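You operate a simulated robot arm through the tools that you are given. There is no shell and no other tool.

You are at the controls of a simulated robot arm. One attempt, no reset.

## Task
Set the reed sensor to light with the rod out, and lock it.
Fine: test box on first and off last.

It is judged by the outcome, as a careful person would: the job done as asked, and still so three seconds after it is handed in. It fails if anything else is knocked over, pushed out of place, dropped, spilled or broken.

## Robot
A 7-joint arm with a two-finger gripper, fixed in place. Base frame: the origin is at the foot of the arm, x ahead of it, y to its left, z up; the work surface is at about z = 880. Lengths are in mm, angles in rad, forces in N, time in s.
With the tool pointing down near the work surface it reaches from about 340 to 720 mm from the base axis. Its first joint turns from -1.152 to 1.152 rad. Payload 2.45 kg.
The tool frame sits at the grasp point between the pads (the TCP): z along the fingers, y along the line on which they close. The tips reach 26 mm beyond it. Largest opening 96 mm; the body of the gripper starts 69 mm behind the TCP.
Orientation is told as [roll, pitch, yaw] about the base's x, y, z axes, in that order, counted from this pose: with the fingers straight down and closing along the base's y, the tool's x points along the base's -x, its y along +y and its z along -z.

## Interface
- The arm moves only by the tool jog_arm. Its argument "deltas" is a list of rows, each a list of 3 entries, a list of its own where there are three numbers: the shift along the tool's x, y, z in mm, then the turn, a rotation vector about the tool's x, y, z in rad, then the finger opening in mm, from 0 to 96. In form: [[[tx, ty, tz], [ax, ay, az], jaw], ...]. A call has 1 to 20 rows; each row is the pose to reach, as a shift and turn from the pose commanded when the call began, along the tool's axes at that moment. A row lasts 0.2 s, in which the tool goes at most 50 mm and 0.15 rad; a call with a longer step from one row to the next is refused whole, and so is a gripper value outside its range. Where a pose cannot be reached the arm comes as near as it can. A force on the tool above 40 N (or 10 N above the force at the start of the call, whichever is more), or a blocked arm, ends the call early, and 0.2 s more pass. The fingers move at their own pace and stop on an object; they squeeze with about 22 N. The grip force told is the motor's: it shows also when the fingers shut on nothing. Time passes only in rows, and 0.2 s behind the last, so rows that repeat a pose let the fingers close. The reply holds the time, the measured pose of the TCP, the force on the tool along the base axes, the opening and the grip force, in the units named above and with some noise, with the torque about the TCP (base axes, N m) and any sound that the robot's microphone picked up.
- Cameras (640 x 400 px; columns grow to the right, rows downward): "scene" is fixed at [167.4, -390.3, 1432.8]; the picture's right is [0.77, -0.63, 0.00], its down [-0.31, -0.38, -0.87] and it looks along [0.55, 0.67, -0.49] (base axes); focal length 309 px, centre (320, 200). "wrist" rides on the gripper at [82, 3, -98] in the tool frame; the picture's right is [-0.04, 1.00, 0.00], its down [-0.73, -0.03, -0.68] and it looks along [-0.68, -0.03, 0.73] (tool axes); focal length 256 px, centre (320, 200). There is no depth. A picture from a camera that has moved, and an enlarged one, comes with that camera's place and axes in the base frame and with its lens.
- get_image(camera): a new picture of that camera. It takes no simulated time.
- inspect(camera, box): a new picture of the part [left, top, right, bottom] of that camera's present view, enlarged. It takes no simulated time.
- sign_off(): hands the job in; it is judged then, once.

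Places have to be worked out from the pictures, the camera data and where the tool is seen. Open the gripper and draw the arm clear of the work before you hand the job in, unless the task says otherwise.

The tools are called after "Emit:" as name(argument=value, ...) on one line, values as JSON. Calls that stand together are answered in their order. jog_arm: Moves the arm, as the interface text tells. Its arguments: {"type":"object","properties":{"deltas":{"type":"array"}},"required":["deltas"]} The other tools are called the same way: get_image (camera) takes a picture; inspect (camera, box) takes an enlarged picture of a part of a camera's view; sign_off () hands the job in.

At the start:

```text
time: 0.0
tcp_pos: [364.9, 144.5, 1257.5]
tcp_rot: [-0.001, 0.001, -0.001]
ft_force: [0.6, 0.1, 0.2]
torque: [0.0, -0.02, 0.0]
grip_width: 96.0
grip_force: 0.1
```

scene: 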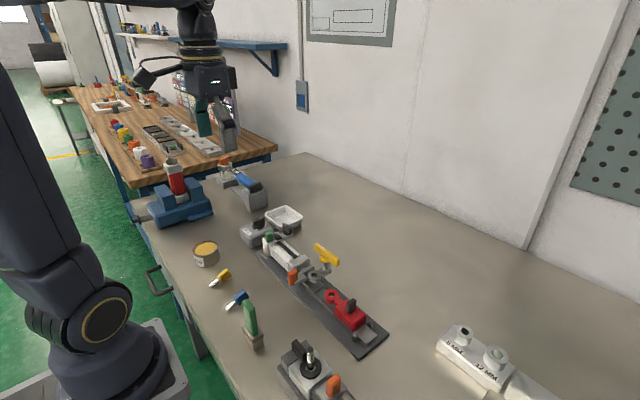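
wrist: 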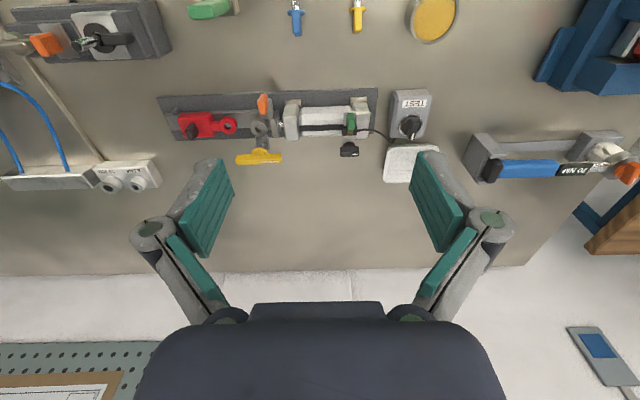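

The first pictures show a cylinder on a plate with a TEST box, a yellow thumb tool, a red fork and so on. I look closer at each before I move.

Emit:
inspect(camera="scene", box=[220, 190, 400, 370])

Emit:
inspect(camera="wrist", box=[150, 70, 450, 200])

Emit:
inspect(camera="scene", box=[230, 195, 350, 290])

Emit:
inspect(camera="scene", box=[260, 300, 540, 400])

Emit:
inspect(camera="scene", box=[300, 0, 400, 50])

```text
2.22 times, centred on (310, 280) of scene
camera zoom: at [167.4, -390.3, 1432.8], right [0.77, -0.63, 0.0], down [-0.31, -0.38, -0.87], along [0.55, 0.67, -0.49], focal length 687 px, centre (342, 22)
```

zoom: 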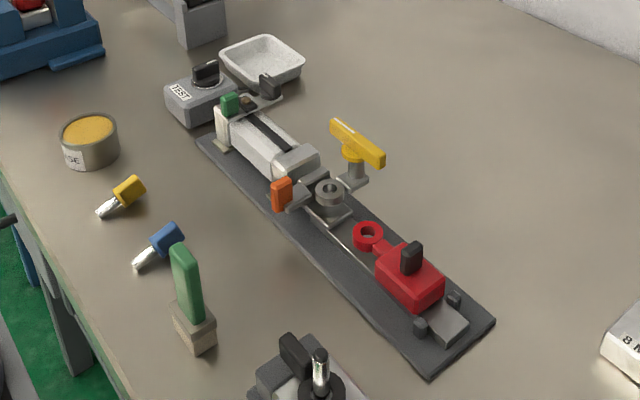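

```text
2.13 times, centred on (300, 135) of wrist
camera zoom: at [282.2, 146.8, 1355.2], right [0.04, 1.0, 0.0], down [0.73, -0.03, 0.68], along [0.68, -0.03, -0.73], focal length 546 px, centre (363, 339)
```

zoom: 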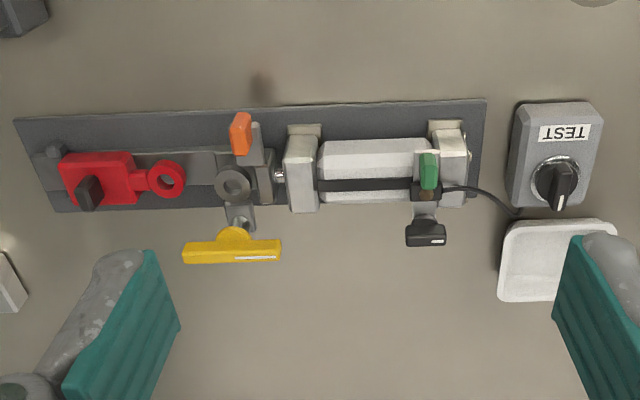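

```text
4.21 times, centred on (290, 242) of scene
camera zoom: at [167.4, -390.3, 1432.8], right [0.77, -0.63, 0.0], down [-0.31, -0.38, -0.87], along [0.55, 0.67, -0.49], focal length 1301 px, centre (446, 21)
```

zoom: 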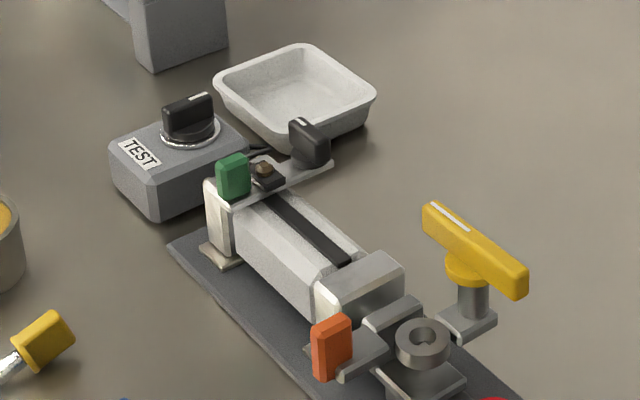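

```text
2.29 times, centred on (400, 350) of scene
camera zoom: at [167.4, -390.3, 1432.8], right [0.77, -0.63, 0.0], down [-0.31, -0.38, -0.87], along [0.55, 0.67, -0.49], focal length 706 px, centre (137, -143)
```

zoom: 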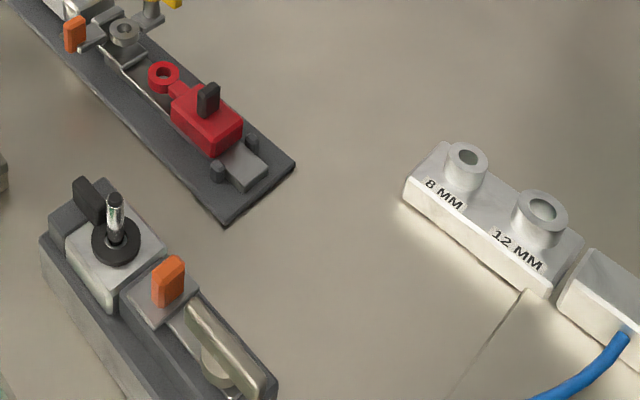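

```text
6.40 times, centred on (350, 25) of scene
camera zoom: at [167.4, -390.3, 1432.8], right [0.77, -0.63, 0.0], down [-0.31, -0.38, -0.87], along [0.55, 0.67, -0.49], focal length 1978 px, centre (128, 1320)
```

zoom: 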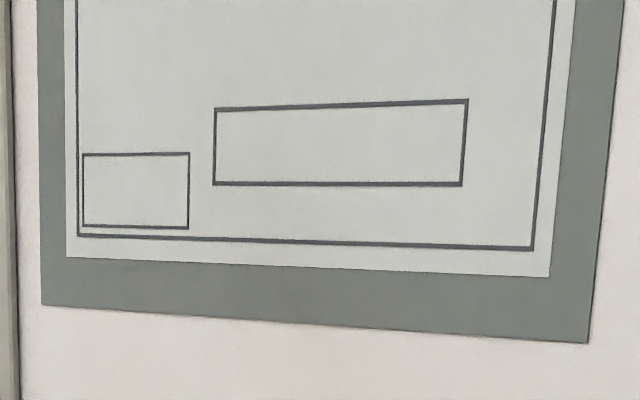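

The cylinder lies along y at about x≈500, with the sensor's green tab near (480,190), the rod end near (506,27), and the TEST knob near (502,298). I lower the wrist camera for a closer look, staying well above everything.

Emit:
jog_arm(deltas=[[[0, 0, 40], [0, 0, 0], 96], [[0, -10, 80], [0, 0, 0], 96], [[0, -25, 120], [0, 0, 0], 96], [[0, -40, 160], [0, 0, 0], 96], [[0, -45, 180], [0, 0, 0], 96]])

Emit:
get_image(camera="wrist")

Emit:
inspect(camera="wrist", box=[220, 60, 420, 185])

Emit:
inspect(camera="wrist", box=[60, 60, 260, 185])

```text
time: 1.2
tcp_pos: [363.3, 100.2, 1077.5]
tcp_rot: [0.0, 0.001, 0.002]
ft_force: [-0.9, 0.7, -0.1]
torque: [0.06, 0.01, 0.01]
grip_width: 95.9
grip_force: 0.1
```

```text
taken
camera wrist: at [282.4, 103.3, 1175.5], right [0.04, 1.0, 0.0], down [0.73, -0.03, 0.68], along [0.68, -0.03, -0.73], focal length 256 px, centre (320, 200)
```

wrist: 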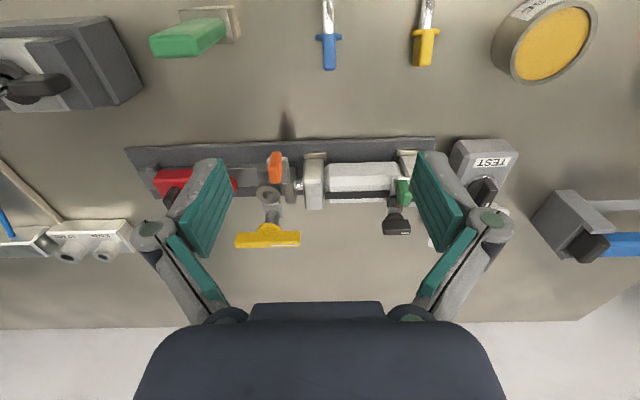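

```text
3.20 times, centred on (320, 122) of wrist
camera zoom: at [282.4, 103.3, 1175.5], right [0.04, 1.0, 0.0], down [0.73, -0.03, 0.68], along [0.68, -0.03, -0.73], focal length 819 px, centre (320, 448)
```

zoom: 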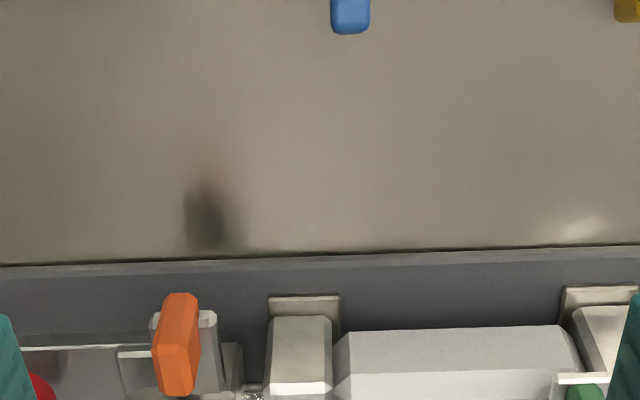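

```text
3.20 times, centred on (160, 122) of wrist
camera zoom: at [282.4, 103.3, 1175.5], right [0.04, 1.0, 0.0], down [0.73, -0.03, 0.68], along [0.68, -0.03, -0.73], focal length 819 px, centre (832, 448)
```

zoom: 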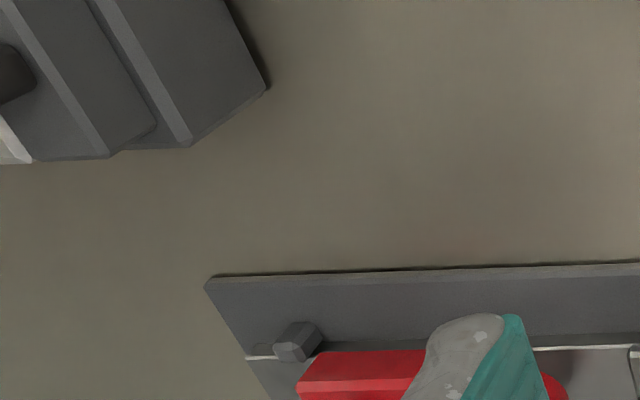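

Emit:
inspect(camera="wrist", box=[225, 140, 325, 260])

Emit:
inspect(camera="wrist", box=[320, 130, 520, 260])

Emit:
inspect(camera="scene", box=[275, 230, 395, 360])

```text
3.33 times, centred on (275, 200) of wrist
camera zoom: at [282.4, 103.3, 1175.5], right [0.04, 1.0, 0.0], down [0.73, -0.03, 0.68], along [0.68, -0.03, -0.73], focal length 853 px, centre (470, 200)
```

zoom: 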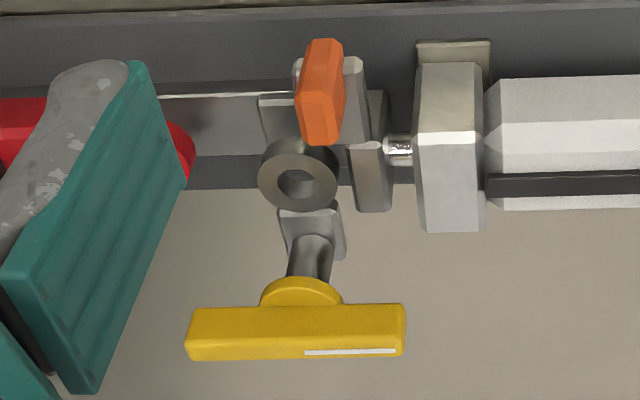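

```text
3.08 times, centred on (420, 195) of wrist
camera zoom: at [282.4, 103.3, 1175.5], right [0.04, 1.0, 0.0], down [0.73, -0.03, 0.68], along [0.68, -0.03, -0.73], focal length 788 px, centre (12, 215)
```

zoom: 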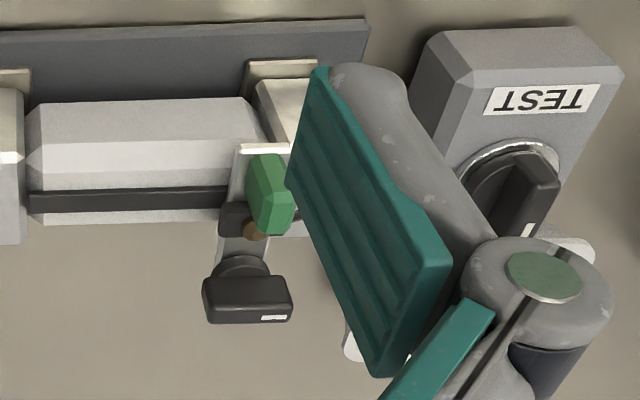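

```text
3.08 times, centred on (335, 295) of scene
camera zoom: at [167.4, -390.3, 1432.8], right [0.77, -0.63, 0.0], down [-0.31, -0.38, -0.87], along [0.55, 0.67, -0.49], focal length 951 px, centre (274, -92)
```

zoom: 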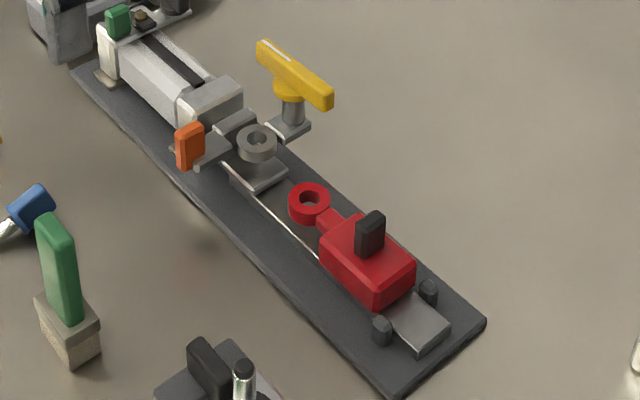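

I need a clearer view of the red part and the rod carriage, so I move the camera towards -y and slightly lower, still above all parts.

Emit:
jog_arm(deltas=[[[0, -45, 0], [0, 0, 0], 96], [[0, -90, 10], [0, 0, 0], 96], [[0, -130, 20], [0, 0, 0], 96], [[0, -150, 30], [0, 0, 0], 96]])

Emit:
get_image(camera="wrist")

Emit:
inspect(camera="wrist", box=[220, 130, 440, 270])

```text
time: 2.2
tcp_pos: [364.9, -49.5, 1047.7]
tcp_rot: [0.001, -0.002, 0.002]
ft_force: [0.0, -0.7, 0.5]
torque: [0.0, -0.03, 0.0]
grip_width: 96.2
grip_force: 0.0
```

```text
taken
camera wrist: at [283.8, -47.9, 1145.3], right [0.04, 1.0, 0.0], down [0.73, -0.03, 0.68], along [0.68, -0.03, -0.73], focal length 256 px, centre (320, 200)
```

wrist: 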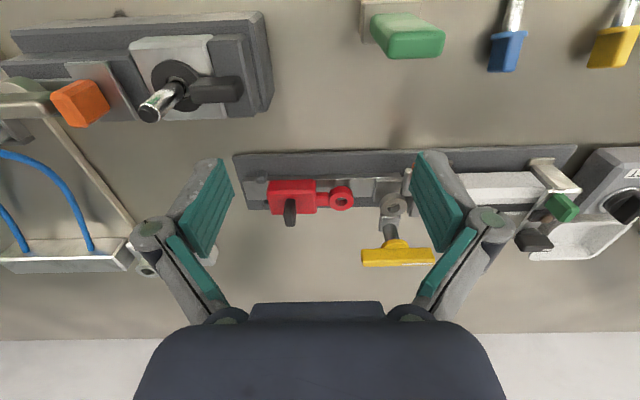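

```text
2.86 times, centred on (330, 200) of wrist
camera zoom: at [283.8, -47.9, 1145.3], right [0.04, 1.0, 0.0], down [0.73, -0.03, 0.68], along [0.68, -0.03, -0.73], focal length 731 px, centre (291, 200)
```

zoom: 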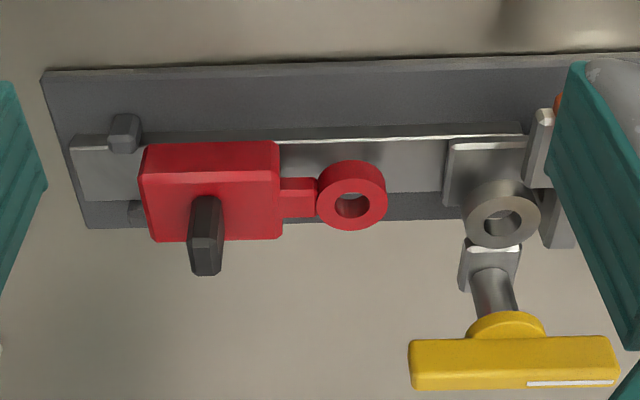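

By triangulation, the grey ring on the rod carriage is at about (495,28,931), the red ring at about (494,-32,918), and the yellow T-handle at about (530,28,977). I zoom in further on the carriage, the sensor and the test box.

Emit:
inspect(camera="scene", box=[290, 235, 350, 290])

Emit:
inspect(camera="scene", box=[310, 275, 380, 345])

Emit:
inspect(camera="scene", box=[235, 200, 305, 260])

Emit:
inspect(camera="wrist", box=[355, 150, 455, 280])

Emit:
inspect(camera="wrist", box=[500, 140, 640, 270])

```text
7.27 times, centred on (320, 262) of scene
camera zoom: at [167.4, -390.3, 1432.8], right [0.77, -0.63, 0.0], down [-0.31, -0.38, -0.87], along [0.55, 0.67, -0.49], focal length 2248 px, centre (320, -254)
```

zoom: 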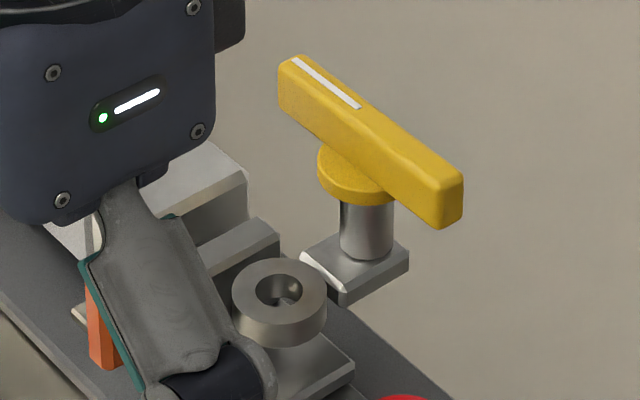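

```text
5.71 times, centred on (345, 310) of scene
camera zoom: at [167.4, -390.3, 1432.8], right [0.77, -0.63, 0.0], down [-0.31, -0.38, -0.87], along [0.55, 0.67, -0.49], focal length 1766 px, centre (177, -429)
```

zoom: 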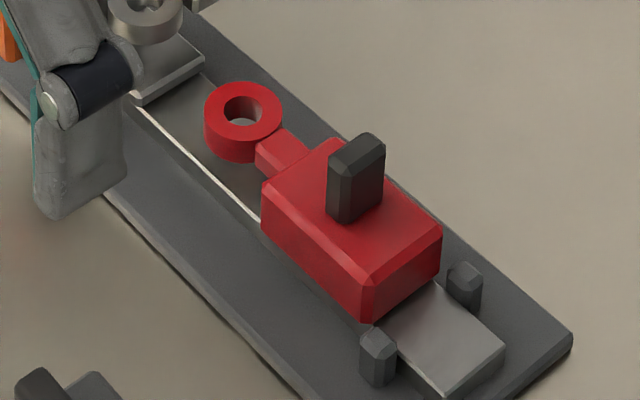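

```text
6.67 times, centred on (270, 230) of scene
camera zoom: at [167.4, -390.3, 1432.8], right [0.77, -0.63, 0.0], down [-0.31, -0.38, -0.87], along [0.55, 0.67, -0.49], focal length 2060 px, centre (653, 0)
```

zoom: 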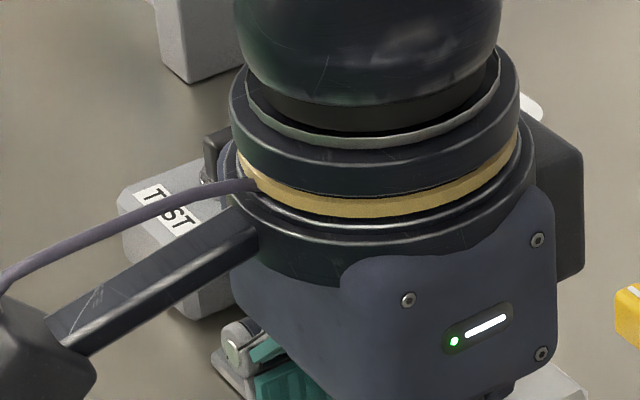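

```text
3.08 times, centred on (405, 215) of wrist
camera zoom: at [283.8, -47.9, 1145.3], right [0.04, 1.0, 0.0], down [0.73, -0.03, 0.68], along [0.68, -0.03, -0.73], focal length 788 px, centre (58, 154)
```

zoom: 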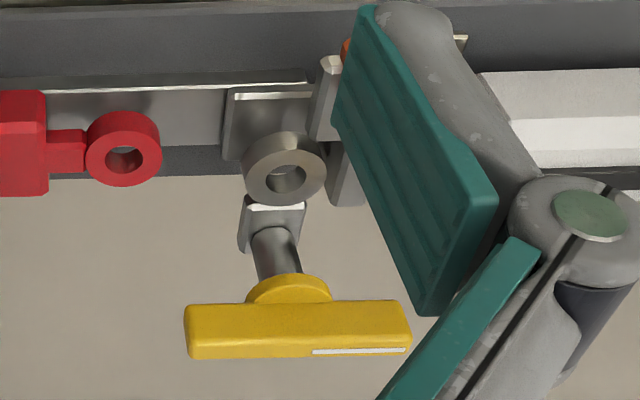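

```text
3.08 times, centred on (570, 205) of wrist
camera zoom: at [283.8, -47.9, 1145.3], right [0.04, 1.0, 0.0], down [0.73, -0.03, 0.68], along [0.68, -0.03, -0.73], focal length 788 px, centre (-449, 185)
```

zoom: 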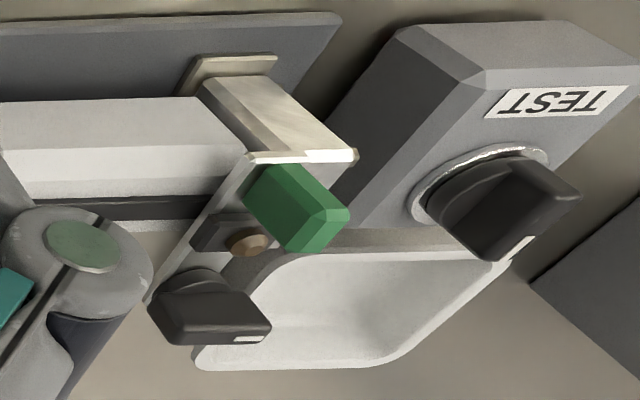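

The yellow handle looks like a rod clamp on the carriage, and the sensor carriage has a green push tab, an unlit LED and a black lock knob. I go to the TEST knob first, at about (503,297,935), and stop short of it for a close view.

Emit:
jog_arm(deltas=[[[0, 45, 0], [0, 0, 0], 96], [[0, 90, 0], [0, 0, 0], 96], [[0, 135, 0], [0, 0, 0], 96], [[0, 180, 0], [0, 0, 0], 96], [[0, 225, 0], [0, 0, 0], 96], [[0, 270, 0], [0, 0, 0], 96], [[0, 310, 0], [0, 0, 0], 96], [[-25, 346, 0], [0, 0, 0], 96], [[-40, 346, 10], [0, 0, 0], 96]])

Emit:
get_image(camera="wrist")

Emit:
inspect(camera="wrist", box=[240, 110, 400, 230])

Emit:
get_image(camera="scene")

```text
time: 4.2
tcp_pos: [405.8, 295.5, 1037.6]
tcp_rot: [0.001, 0.0, 0.0]
ft_force: [0.4, -0.6, -0.2]
torque: [-0.01, 0.01, -0.01]
grip_width: 96.0
grip_force: 0.1
```

```text
taken
camera wrist: at [323.0, 297.9, 1135.6], right [0.04, 1.0, 0.0], down [0.73, -0.03, 0.68], along [0.68, -0.03, -0.73], focal length 256 px, centre (320, 200)
```

wrist: 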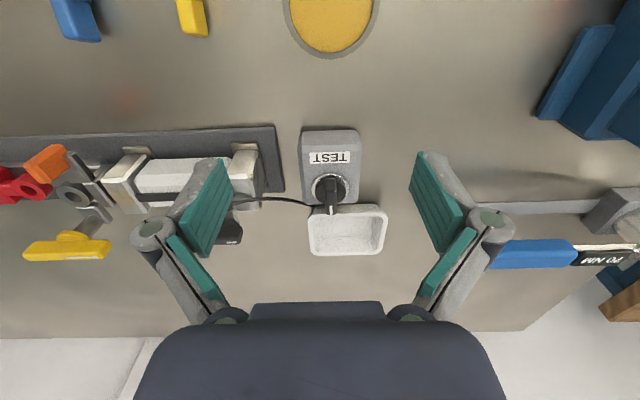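

```text
3.33 times, centred on (320, 170) of wrist
camera zoom: at [323.0, 297.9, 1135.6], right [0.04, 1.0, 0.0], down [0.73, -0.03, 0.68], along [0.68, -0.03, -0.73], focal length 853 px, centre (320, 300)
```

zoom: 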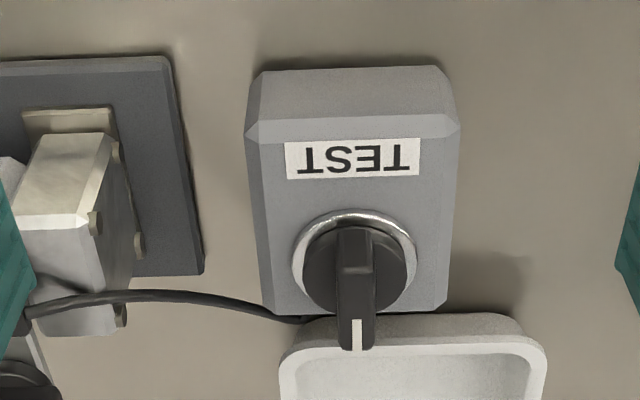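

```text
taken
```

scene: 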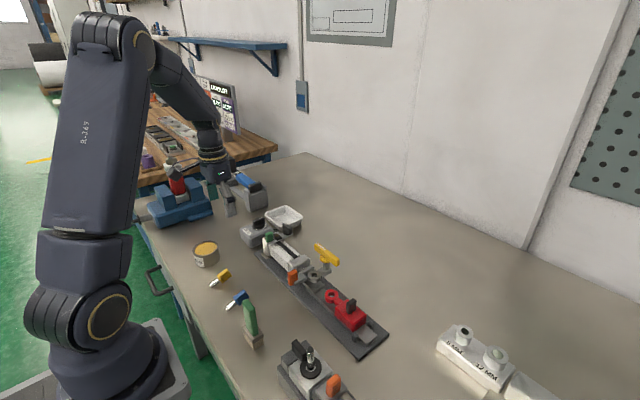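

The knob's bar lies along x with its white index at +x, and its pivot is about (510,300) with the top near z≈937. I move above it with the jaw at 46 mm.

Emit:
jog_arm(deltas=[[[-40, 2, 0], [0, 0, 0], 70], [[-80, 4, 0], [0, 0, 0], 46], [[-105, 4, 20], [0, 0, 0], 46], [[-105, 4, 50], [0, 0, 0], 46]])

Emit:
get_image(camera="wrist")

Emit:
inspect(camera="scene", box=[200, 150, 320, 250])

```text
time: 5.2
tcp_pos: [509.8, 299.5, 985.9]
tcp_rot: [0.0, -0.001, -0.001]
ft_force: [-0.2, 0.2, -0.3]
torque: [0.01, 0.01, -0.03]
grip_width: 46.0
grip_force: 0.0
```

```text
taken
camera wrist: at [429.3, 302.0, 1084.0], right [0.04, 1.0, 0.0], down [0.73, -0.03, 0.68], along [0.68, -0.03, -0.73], focal length 256 px, centre (320, 200)
```

wrist: 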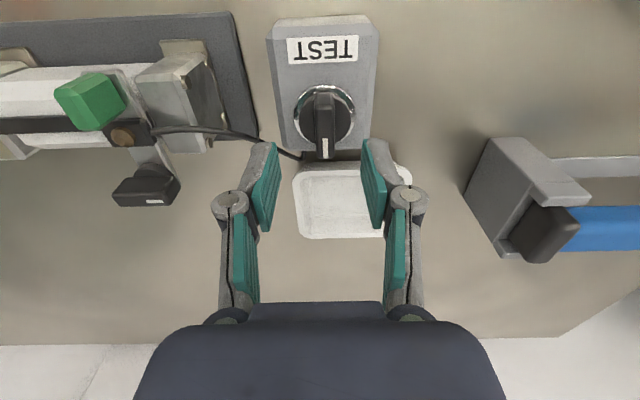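

```text
4.00 times, centred on (260, 200) of scene
camera zoom: at [167.4, -390.3, 1432.8], right [0.77, -0.63, 0.0], down [-0.31, -0.38, -0.87], along [0.55, 0.67, -0.49], focal length 1236 px, centre (560, 200)
```

zoom: 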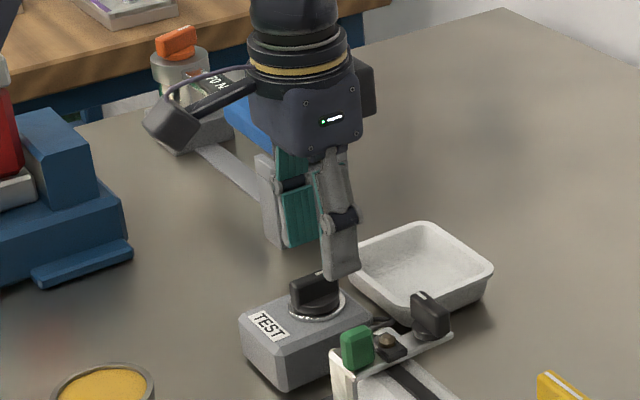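

A fresh triangulation puts the pivot at about (503,301) with the box top near z≈925. I correct for that, go down gradually and check.

Emit:
jog_arm(deltas=[[[6, 1.5, 10], [0, 0, 0], 46], [[6, 1.5, 20], [0, 0, 0], 46], [[6, 1.5, 26], [0, 0, 0], 46]])

Emit:
get_image(camera="wrist")

Emit:
inspect(camera="scene", box=[220, 180, 310, 255])

```text
time: 6.0
tcp_pos: [503.7, 300.7, 961.6]
tcp_rot: [0.0, 0.0, 0.002]
ft_force: [1.2, -1.3, 0.0]
torque: [0.02, -0.01, 0.0]
grip_width: 45.9
grip_force: 0.1
```

```text
taken
camera wrist: at [421.4, 303.3, 1059.2], right [0.04, 1.0, 0.0], down [0.73, -0.03, 0.68], along [0.68, -0.03, -0.73], focal length 256 px, centre (320, 200)
```

wrist: 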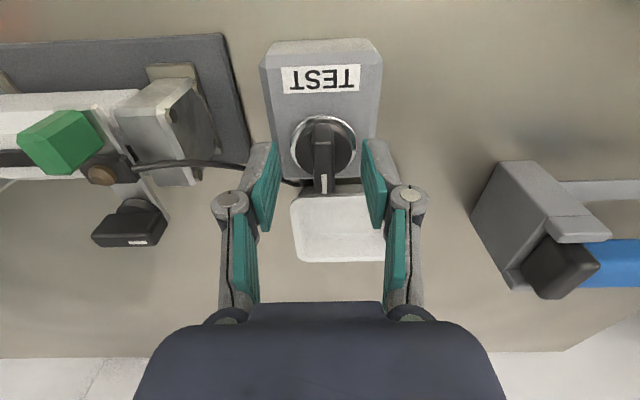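

```text
5.33 times, centred on (265, 218) of scene
camera zoom: at [167.4, -390.3, 1432.8], right [0.77, -0.63, 0.0], down [-0.31, -0.38, -0.87], along [0.55, 0.67, -0.49], focal length 1648 px, centre (613, 107)
```

zoom: 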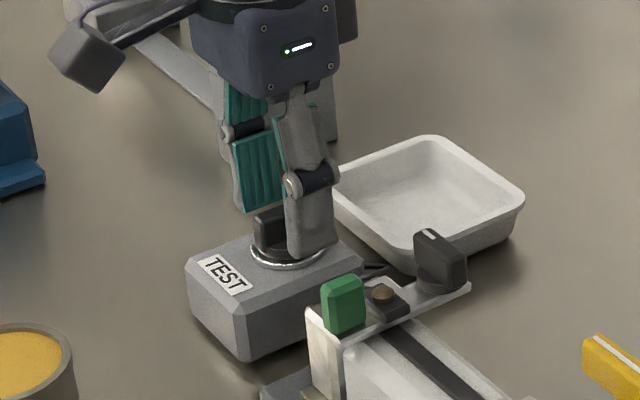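

The fingers straddle the bar and are centred on the pivot. I go down 5 mm more and close gently on it.

Emit:
jog_arm(deltas=[[[0, 0, 5], [0, 0, 0], 46], [[0, 0, 5], [0, 0, 0], 30], [[0, 0, 5], [0, 0, 0], 14], [[0, 0, 5], [0, 0, 0], 5], [[0, 0, 5], [0, 0, 0], 5]])

Emit:
get_image(camera="wrist")

```text
time: 7.2
tcp_pos: [504.6, 303.2, 956.1]
tcp_rot: [0.002, 0.0, 0.002]
ft_force: [0.0, 10.9, -5.3]
torque: [0.31, -0.43, -0.05]
grip_width: 12.0
grip_force: 38.7
```

```text
taken
camera wrist: at [421.2, 304.9, 1054.4], right [0.04, 1.0, 0.0], down [0.73, -0.03, 0.68], along [0.68, -0.02, -0.73], focal length 256 px, centre (320, 200)
```

wrist: 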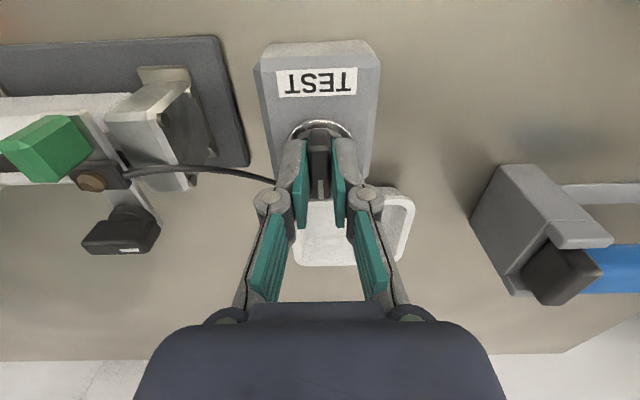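

The bar is gripped (12 mm wide), and the side force says its centre is about 2.5 mm further to +y. I relieve that and try the first part of a clockwise turn (seen from above).

Emit:
jog_arm(deltas=[[[0, 2.5, 0], [0, 0, 0], 5], [[0, 2.5, 0], [0, 0, 0.12], 5], [[0, 2.5, 0], [0, 0, 0.24], 5], [[0, 2.5, 0], [0, 0, 0.36], 5]])

Emit:
get_image(camera="wrist")

Emit:
inspect(camera="scene", box=[220, 180, 310, 255])

```text
time: 8.2
tcp_pos: [504.3, 303.4, 957.1]
tcp_rot: [-0.001, 0.0, -0.361]
ft_force: [4.6, 3.2, -2.0]
torque: [0.48, 0.93, 0.02]
grip_width: 11.8
grip_force: 39.2
```

```text
taken
camera wrist: at [427.8, 334.6, 1054.5], right [0.39, 0.92, 0.0], down [0.68, -0.29, 0.68], along [0.62, -0.27, -0.73], focal length 256 px, centre (320, 200)
```

wrist: 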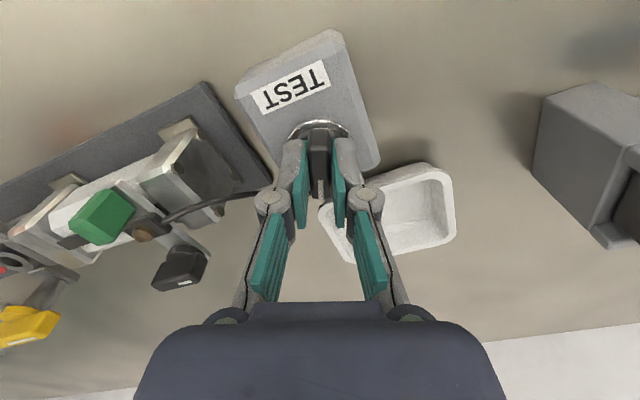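

```text
5.33 times, centred on (265, 218) of scene
camera zoom: at [167.6, -390.2, 1432.9], right [0.77, -0.63, 0.0], down [-0.31, -0.38, -0.87], along [0.55, 0.67, -0.49], focal length 1648 px, centre (613, 107)
```

zoom: 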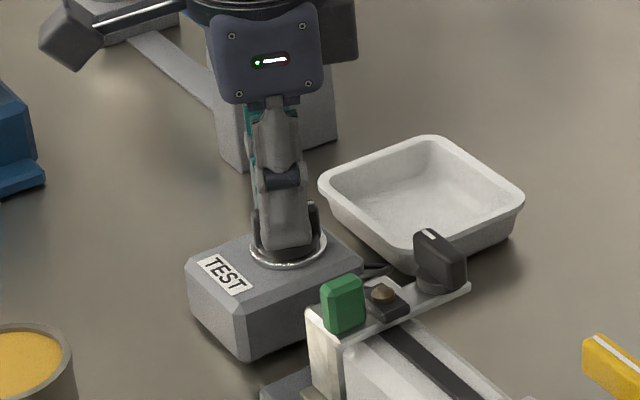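

The knob turns clockwise freely and the box has not moved. I keep turning towards 90°.

Emit:
jog_arm(deltas=[[[0, 0, 0], [0, 0, 0.13], 5], [[0, 0, 0], [0, 0, 0.26], 5], [[0, 0, 0], [0, 0, 0.39], 5], [[0, 0, 0], [0, 0, 0.52], 5], [[0, 0, 0], [0, 0, 0.65], 5], [[0, 0, 0], [0, 0, 0.78], 5], [[0, 0, 0], [0, 0, 0.9], 5]])

Emit:
inspect(camera="scene", box=[220, 180, 310, 255])

Emit:
get_image(camera="wrist")

```text
time: 9.8
tcp_pos: [503.6, 304.6, 958.0]
tcp_rot: [0.001, 0.002, -1.259]
ft_force: [10.3, 12.4, -5.6]
torque: [0.02, -0.39, 1.45]
grip_width: 16.6
grip_force: 41.8
```

```text
5.33 times, centred on (265, 218) of scene
camera zoom: at [167.8, -389.9, 1432.9], right [0.77, -0.63, 0.0], down [-0.31, -0.38, -0.87], along [0.55, 0.67, -0.49], focal length 1648 px, centre (613, 107)
```

zoom: 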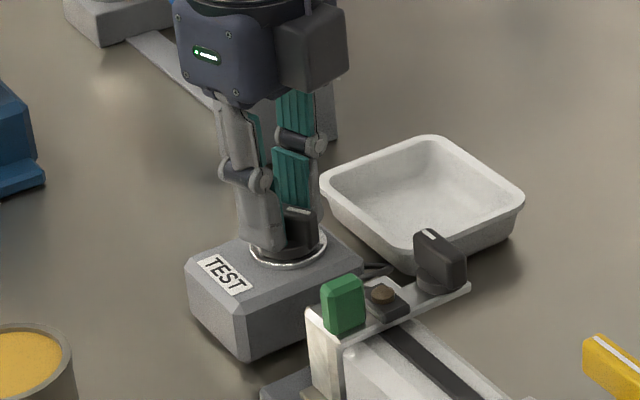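

```text
taken
camera wrist: at [480.9, 382.9, 1054.9], right [0.96, 0.27, 0.0], down [0.2, -0.71, 0.68], along [0.18, -0.65, -0.74], focal length 256 px, centre (320, 200)
```

wrist: 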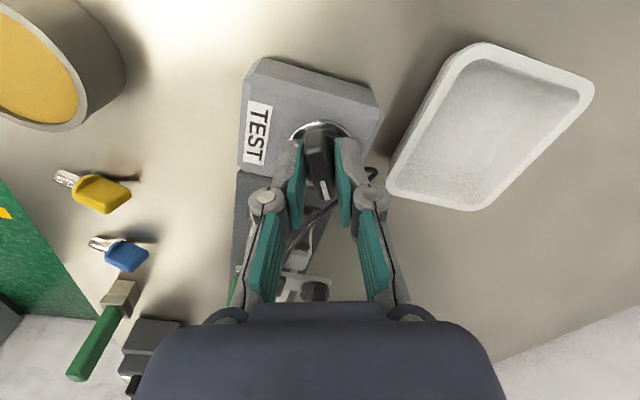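

A stop was felt: the torque is 1.45 N m and the bar is skewed in the fingers by about 0.2 rad, so the knob ended near 60°. I back the turn off to line up with the bar, then open and rise to look.

Emit:
jog_arm(deltas=[[[0, 0, 0], [0, 0, -0.1], 5], [[0, 0, 0], [0, 0, -0.2], 5], [[0, 0, 0], [0, 0, -0.2], 46], [[0, 0, 0], [0, 0, -0.2], 46], [[0, 0, -20], [0, 0, -0.2], 46], [[0, 0, -45], [0, 0, -0.2], 46]])

Emit:
get_image(camera="wrist")

Emit:
inspect(camera="scene", box=[220, 180, 310, 255])

```text
time: 11.2
tcp_pos: [502.9, 303.3, 1000.6]
tcp_rot: [-0.001, 0.0, -1.06]
ft_force: [-0.2, -0.4, -1.0]
torque: [-0.01, -0.05, -0.01]
grip_width: 45.8
grip_force: 0.1
```

```text
taken
camera wrist: at [465.9, 375.3, 1098.7], right [0.89, 0.45, 0.0], down [0.33, -0.65, 0.68], along [0.31, -0.61, -0.73], focal length 256 px, centre (320, 200)
```

wrist: 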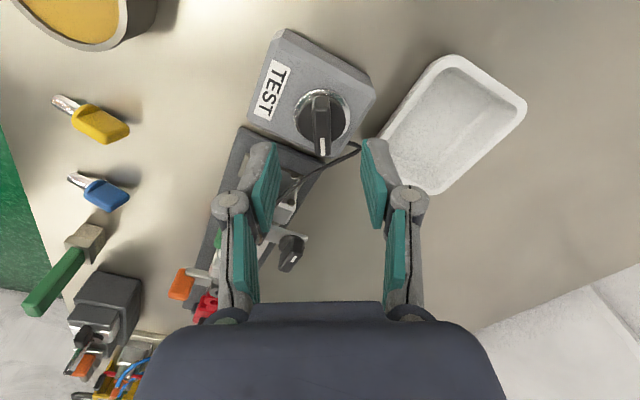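

```text
5.33 times, centred on (265, 218) of scene
camera zoom: at [167.4, -390.3, 1432.8], right [0.77, -0.63, 0.0], down [-0.31, -0.38, -0.87], along [0.55, 0.67, -0.49], focal length 1648 px, centre (613, 107)
```

zoom: 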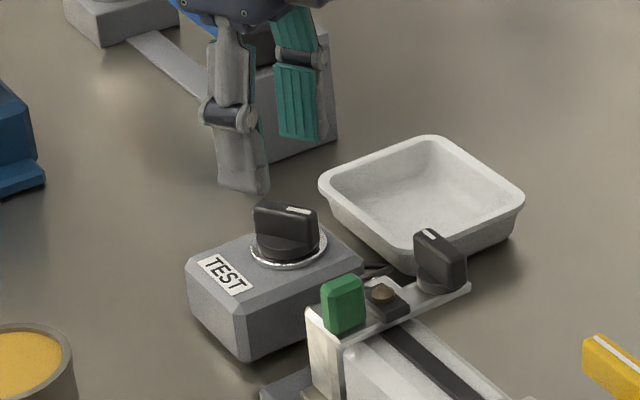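

The TEST knob now points about 60° clockwise, at its stop. I turn the wrist back to its zero yaw while rising, before I go over to the rod carriage.

Emit:
jog_arm(deltas=[[[0, 0, -10], [0, 0, -0.14], 60], [[0, 0, -20], [0, 0, -0.28], 70], [[0, 0, -30], [0, 0, -0.42], 80], [[0, 0, -40], [0, 0, -0.56], 96], [[0, 0, -50], [0, 0, -0.7], 96], [[0, 0, -50], [0, 0, -0.84], 96], [[0, 0, -50], [0, 0, -0.97], 96], [[0, 0, -50], [0, 0, -1.061], 96]])

```text
time: 13.0
tcp_pos: [502.4, 304.0, 1052.5]
tcp_rot: [0.001, 0.001, 0.003]
ft_force: [0.0, 0.5, 0.6]
torque: [0.02, -0.01, -0.04]
grip_width: 96.0
grip_force: 0.0
```

The wrist is back at zero yaw at z≈1052. I move to about (400,50,1030) to look at the orange tab and carriage from close by.

Emit:
jog_arm(deltas=[[[35, -30, 0], [0, 0, 0], 96], [[70, -60, 0], [0, 0, 0], 96], [[102, -95, 0], [0, 0, 0], 96], [[102, -140, 0], [0, 0, 0], 96], [[102, -185, 0], [0, 0, 0], 96], [[102, -230, 0], [0, 0, 0], 96], [[102, -255, 15], [0, 0, 0], 96]])

Emit:
get_image(camera="wrist")

Emit:
inspect(camera="wrist", box=[220, 120, 420, 260])

```text
time: 14.6
tcp_pos: [401.9, 49.2, 1039.9]
tcp_rot: [0.0, 0.0, 0.0]
ft_force: [0.0, 0.3, 0.2]
torque: [0.01, 0.02, 0.01]
grip_width: 96.0
grip_force: 0.0
```

```text
taken
camera wrist: at [320.4, 51.4, 1136.6], right [0.04, 1.0, 0.0], down [0.73, -0.03, 0.68], along [0.68, -0.03, -0.73], focal length 256 px, centre (320, 200)
```

wrist: 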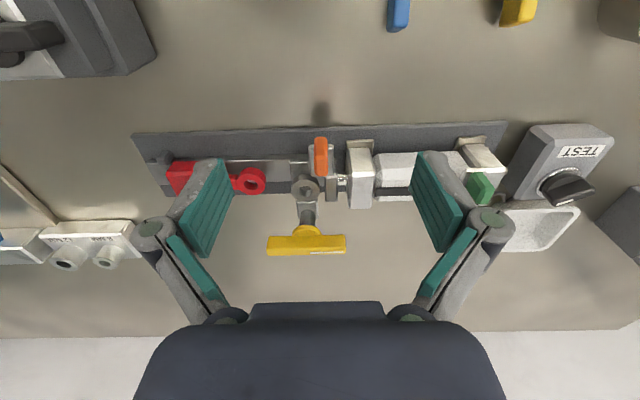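

```text
2.86 times, centred on (320, 190) of wrist
camera zoom: at [320.4, 51.4, 1136.6], right [0.04, 1.0, 0.0], down [0.73, -0.03, 0.68], along [0.68, -0.03, -0.73], focal length 731 px, centre (320, 229)
```

zoom: 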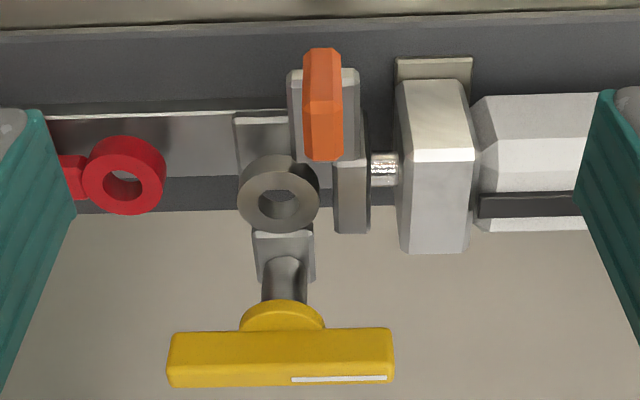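

The orange tab is centred at about (447,46), roughly 12 mm thick in y, with its top near z≈960. I go above it with the jaw at 36 mm and descend so the fingers straddle it.

Emit:
jog_arm(deltas=[[[-25, -2, 10], [0, 0, 0], 60], [[-45, -3, 30], [0, 0, 0], 36], [[-45, -3, 45], [0, 0, 0], 36], [[-45, -3, 55], [0, 0, 0], 36]])

Emit:
get_image(camera="wrist")

Emit:
inspect(camera="scene", box=[250, 200, 370, 300])

```text
time: 15.6
tcp_pos: [447.7, 45.8, 981.0]
tcp_rot: [-0.001, -0.001, 0.003]
ft_force: [0.4, -0.1, -0.3]
torque: [0.01, 0.0, -0.01]
grip_width: 36.3
grip_force: 0.0
```

```text
taken
camera wrist: at [365.0, 48.7, 1078.8], right [0.04, 1.0, 0.0], down [0.73, -0.03, 0.68], along [0.68, -0.03, -0.73], focal length 256 px, centre (320, 200)
```

wrist: 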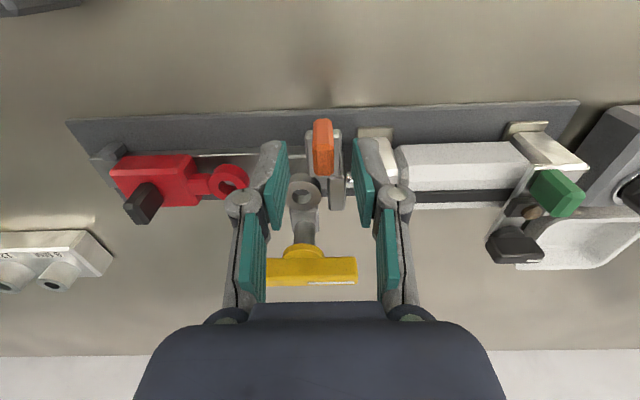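

```text
4.00 times, centred on (310, 250) of scene
camera zoom: at [167.4, -390.3, 1432.8], right [0.77, -0.63, 0.0], down [-0.31, -0.38, -0.87], along [0.55, 0.67, -0.49], focal length 1236 px, centre (360, 0)
```

zoom: 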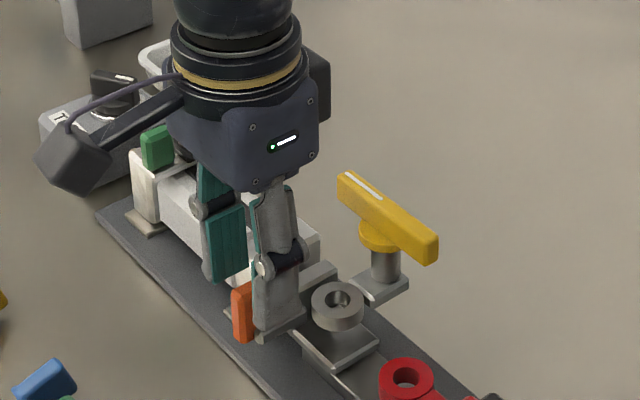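

The tab sits between the fingers. I go down 14 mm and close on it.

Emit:
jog_arm(deltas=[[[0, 0, 7], [0, 0, 0], 36], [[0, 0, 14], [0, 0, 0], 36], [[0, 0, 14], [0, 0, 0], 20], [[0, 0, 14], [0, 0, 0], 5], [[0, 0, 14], [0, 0, 0], 5]])

Emit:
inspect(camera="wrist", box=[220, 90, 420, 230])

```text
time: 16.8
tcp_pos: [447.2, 45.7, 967.8]
tcp_rot: [-0.001, 0.0, 0.003]
ft_force: [0.1, 1.0, -5.2]
torque: [0.06, -0.56, -0.05]
grip_width: 11.9
grip_force: 37.8
```

```text
2.86 times, centred on (320, 160) of wrist
camera zoom: at [365.1, 48.4, 1065.2], right [0.04, 1.0, 0.0], down [0.73, -0.03, 0.68], along [0.68, -0.03, -0.73], focal length 731 px, centre (320, 314)
```

zoom: 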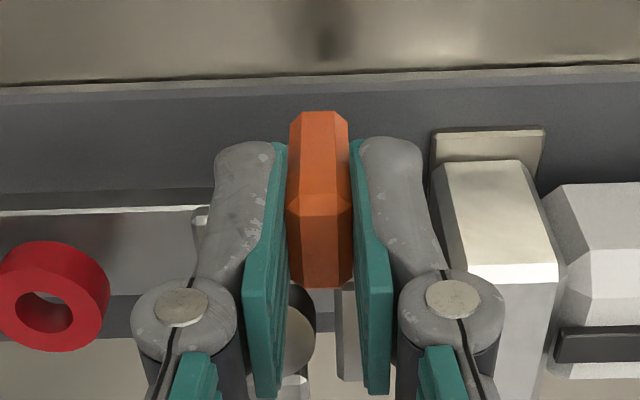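

The tab is gripped at 12 mm with little side load. I pull gently 8 mm along -y to feel whether the rod is free.

Emit:
jog_arm(deltas=[[[0, -2, 0], [0, 0, 0], 5], [[0, -4, 0], [0, 0, 0], 5], [[0, -6, 0], [0, 0, 0], 5], [[0, -8, 0], [0, 0, 0], 5]])

Emit:
inspect(camera="scene", box=[250, 200, 370, 300])

```text
time: 17.8
tcp_pos: [446.2, 36.6, 967.4]
tcp_rot: [-0.001, 0.0, 0.001]
ft_force: [1.2, 2.4, 3.0]
torque: [0.09, 0.6, -0.06]
grip_width: 11.7
grip_force: 39.0
```

```text
4.00 times, centred on (310, 250) of scene
camera zoom: at [167.5, -390.3, 1432.9], right [0.77, -0.63, 0.0], down [-0.31, -0.38, -0.87], along [0.55, 0.67, -0.49], focal length 1236 px, centre (360, 0)
```

zoom: 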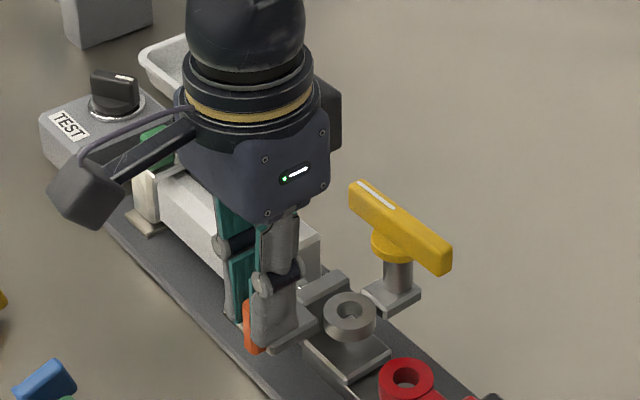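

The carriage follows with only about 2 N, so the rod is free and the yellow clamp is not holding it. I pull out further in small steps and watch the clearance to the red part.

Emit:
jog_arm(deltas=[[[0, -5, 0], [0, 0, 0], 5], [[0, -10, 0], [0, 0, 0], 5], [[0, -15, 0], [0, 0, 0], 5], [[0, -20, 0], [0, 0, 0], 5]])

Emit:
inspect(camera="scene", box=[270, 220, 390, 320])

Emit:
get_image(camera="wrist")

```text
time: 18.8
tcp_pos: [448.0, 16.3, 967.1]
tcp_rot: [0.001, 0.001, 0.004]
ft_force: [1.8, 2.1, 0.9]
torque: [0.03, 0.54, -0.02]
grip_width: 11.8
grip_force: 38.8
```

```text
4.00 times, centred on (330, 270) of scene
camera zoom: at [167.5, -390.2, 1432.9], right [0.77, -0.63, 0.0], down [-0.31, -0.38, -0.87], along [0.55, 0.67, -0.49], focal length 1236 px, centre (280, -80)
```

zoom: 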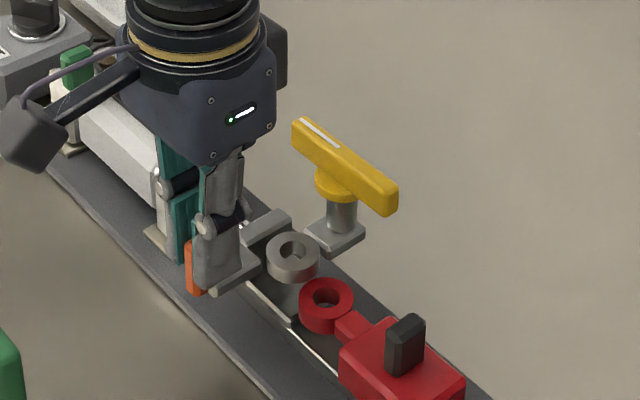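

```text
taken
camera wrist: at [365.0, 19.1, 1065.2], right [0.04, 1.0, 0.0], down [0.73, -0.03, 0.68], along [0.68, -0.03, -0.73], focal length 256 px, centre (320, 200)
```

wrist: 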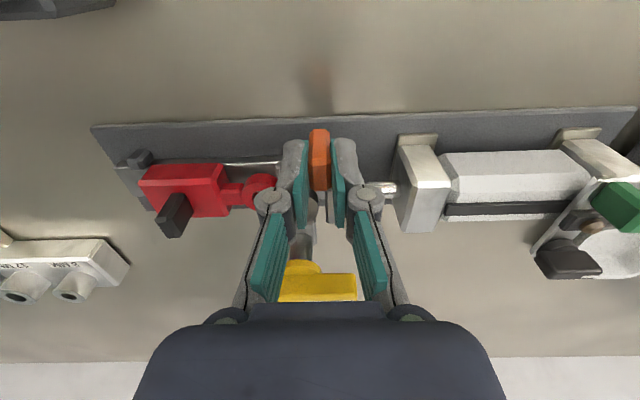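

The carriage's base plate passes under the red ring, and the grey ring is now about one diameter from the red one. I continue in small steps, watching the force.

Emit:
jog_arm(deltas=[[[0, -2, 0], [0, 0, 0], 5], [[0, -4, 0], [0, 0, 0], 5], [[0, -6, 0], [0, 0, 0], 5]])

Emit:
inspect(camera="scene", box=[310, 260, 370, 320])

```text
time: 19.6
tcp_pos: [446.5, 11.9, 967.0]
tcp_rot: [0.0, 0.001, 0.002]
ft_force: [3.4, 1.1, -2.6]
torque: [0.08, 0.27, -0.11]
grip_width: 11.7
grip_force: 39.1
```

```text
6.67 times, centred on (340, 290) of scene
camera zoom: at [167.6, -390.3, 1432.8], right [0.77, -0.63, 0.0], down [-0.31, -0.38, -0.87], along [0.55, 0.67, -0.49], focal length 2060 px, centre (187, -400)
```

zoom: 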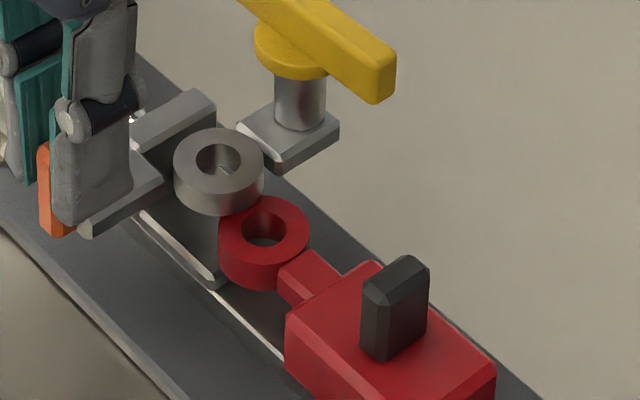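

The grey ring clears above the red ring, so the two eyes seem meant to overlap when the rod is out. I keep pulling slowly up to the end of the stroke.

Emit:
jog_arm(deltas=[[[0, -3, 0], [0, 0, 0], 5], [[0, -6, 0], [0, 0, 0], 5], [[0, -9, 0], [0, 0, 0], 5], [[0, -12, 0], [0, 0, 0], 5], [[0, -15, 0], [0, 0, 0], 5]])

Emit:
inspect(camera="scene", box=[290, 230, 380, 320])

Emit:
inspect(camera="scene", box=[240, 210, 320, 270])

```text
time: 20.8
tcp_pos: [447.0, -4.4, 967.7]
tcp_rot: [0.0, -0.002, 0.002]
ft_force: [13.1, 2.5, -14.0]
torque: [0.05, 0.55, -0.04]
grip_width: 11.4
grip_force: 39.1
```

```text
4.44 times, centred on (335, 275) of scene
camera zoom: at [168.0, -390.3, 1432.8], right [0.77, -0.63, 0.0], down [-0.31, -0.38, -0.87], along [0.55, 0.67, -0.49], focal length 1374 px, centre (253, -133)
```

zoom: 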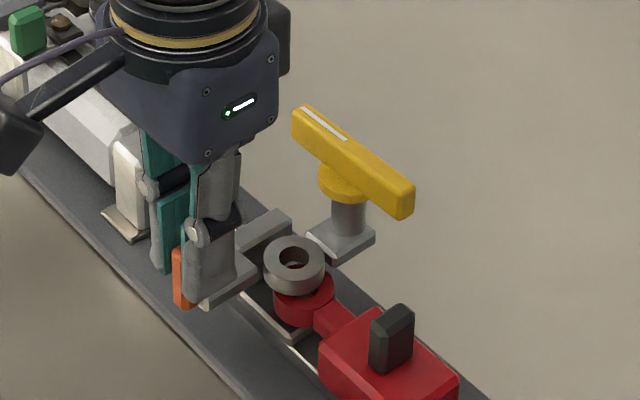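

```text
6.67 times, centred on (280, 240) of scene
camera zoom: at [168.0, -390.3, 1432.8], right [0.77, -0.63, 0.0], down [-0.31, -0.38, -0.87], along [0.55, 0.67, -0.49], focal length 2060 px, centre (587, -67)
```

zoom: 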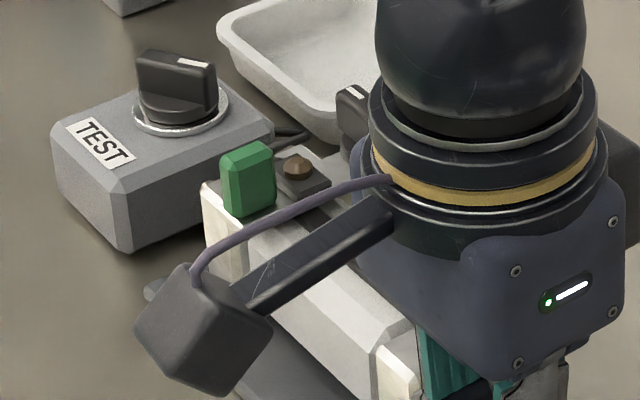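

The rod is nearly out and the y force is still only about 2.5 N. Side loads have grown from a slight misalignment, so I relax those by under 1 mm and carry on.

Emit:
jog_arm(deltas=[[[-0.7, 0, 0.7], [0, 0, 0], 5], [[-0.7, -3, 0.7], [0, 0, 0], 5], [[-0.7, -6, 0.7], [0, 0, 0], 5], [[-0.7, -8, 0.7], [0, 0, 0], 5]])

Emit:
inspect(camera="scene", box=[290, 230, 380, 320])

```text
time: 21.8
tcp_pos: [448.4, -12.3, 966.9]
tcp_rot: [0.0, -0.002, 0.002]
ft_force: [-2.9, 2.6, 28.3]
torque: [0.05, 0.3, -0.06]
grip_width: 11.8
grip_force: 38.6
```

```text
4.44 times, centred on (335, 275) of scene
camera zoom: at [166.9, -390.2, 1432.9], right [0.77, -0.63, 0.0], down [-0.31, -0.38, -0.87], along [0.55, 0.67, -0.49], focal length 1374 px, centre (253, -133)
```

zoom: 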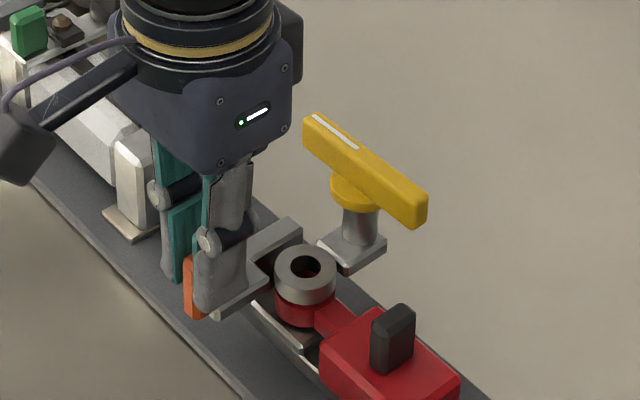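

The rings are nearly coaxial. My z correction was too strong (28 N), so I undo most of it and pull a little further to find the end stop.

Emit:
jog_arm(deltas=[[[0.15, 0, -0.45], [0, 0, 0], 5], [[0.15, -2, -0.45], [0, 0, 0], 5], [[0.15, -4, -0.45], [0, 0, 0], 5]])

Emit:
inspect(camera="scene", box=[290, 230, 380, 320])

```text
time: 22.6
tcp_pos: [447.1, -12.4, 967.7]
tcp_rot: [0.004, 0.001, 0.003]
ft_force: [0.3, 28.1, 24.1]
torque: [0.76, 0.64, -0.24]
grip_width: 11.7
grip_force: 38.9
```

```text
4.44 times, centred on (335, 275) of scene
camera zoom: at [167.2, -389.5, 1433.1], right [0.77, -0.63, 0.0], down [-0.31, -0.38, -0.87], along [0.55, 0.67, -0.49], focal length 1374 px, centre (253, -133)
```

zoom: 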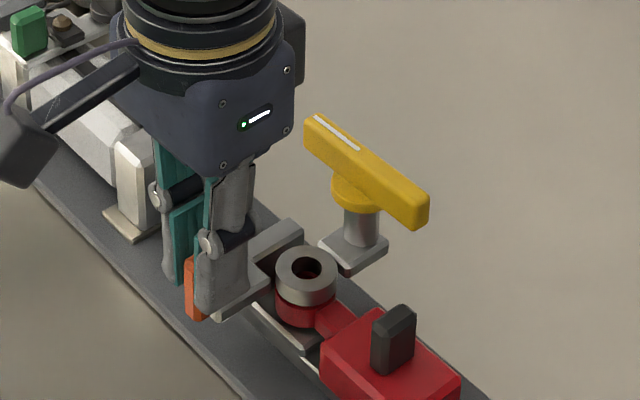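

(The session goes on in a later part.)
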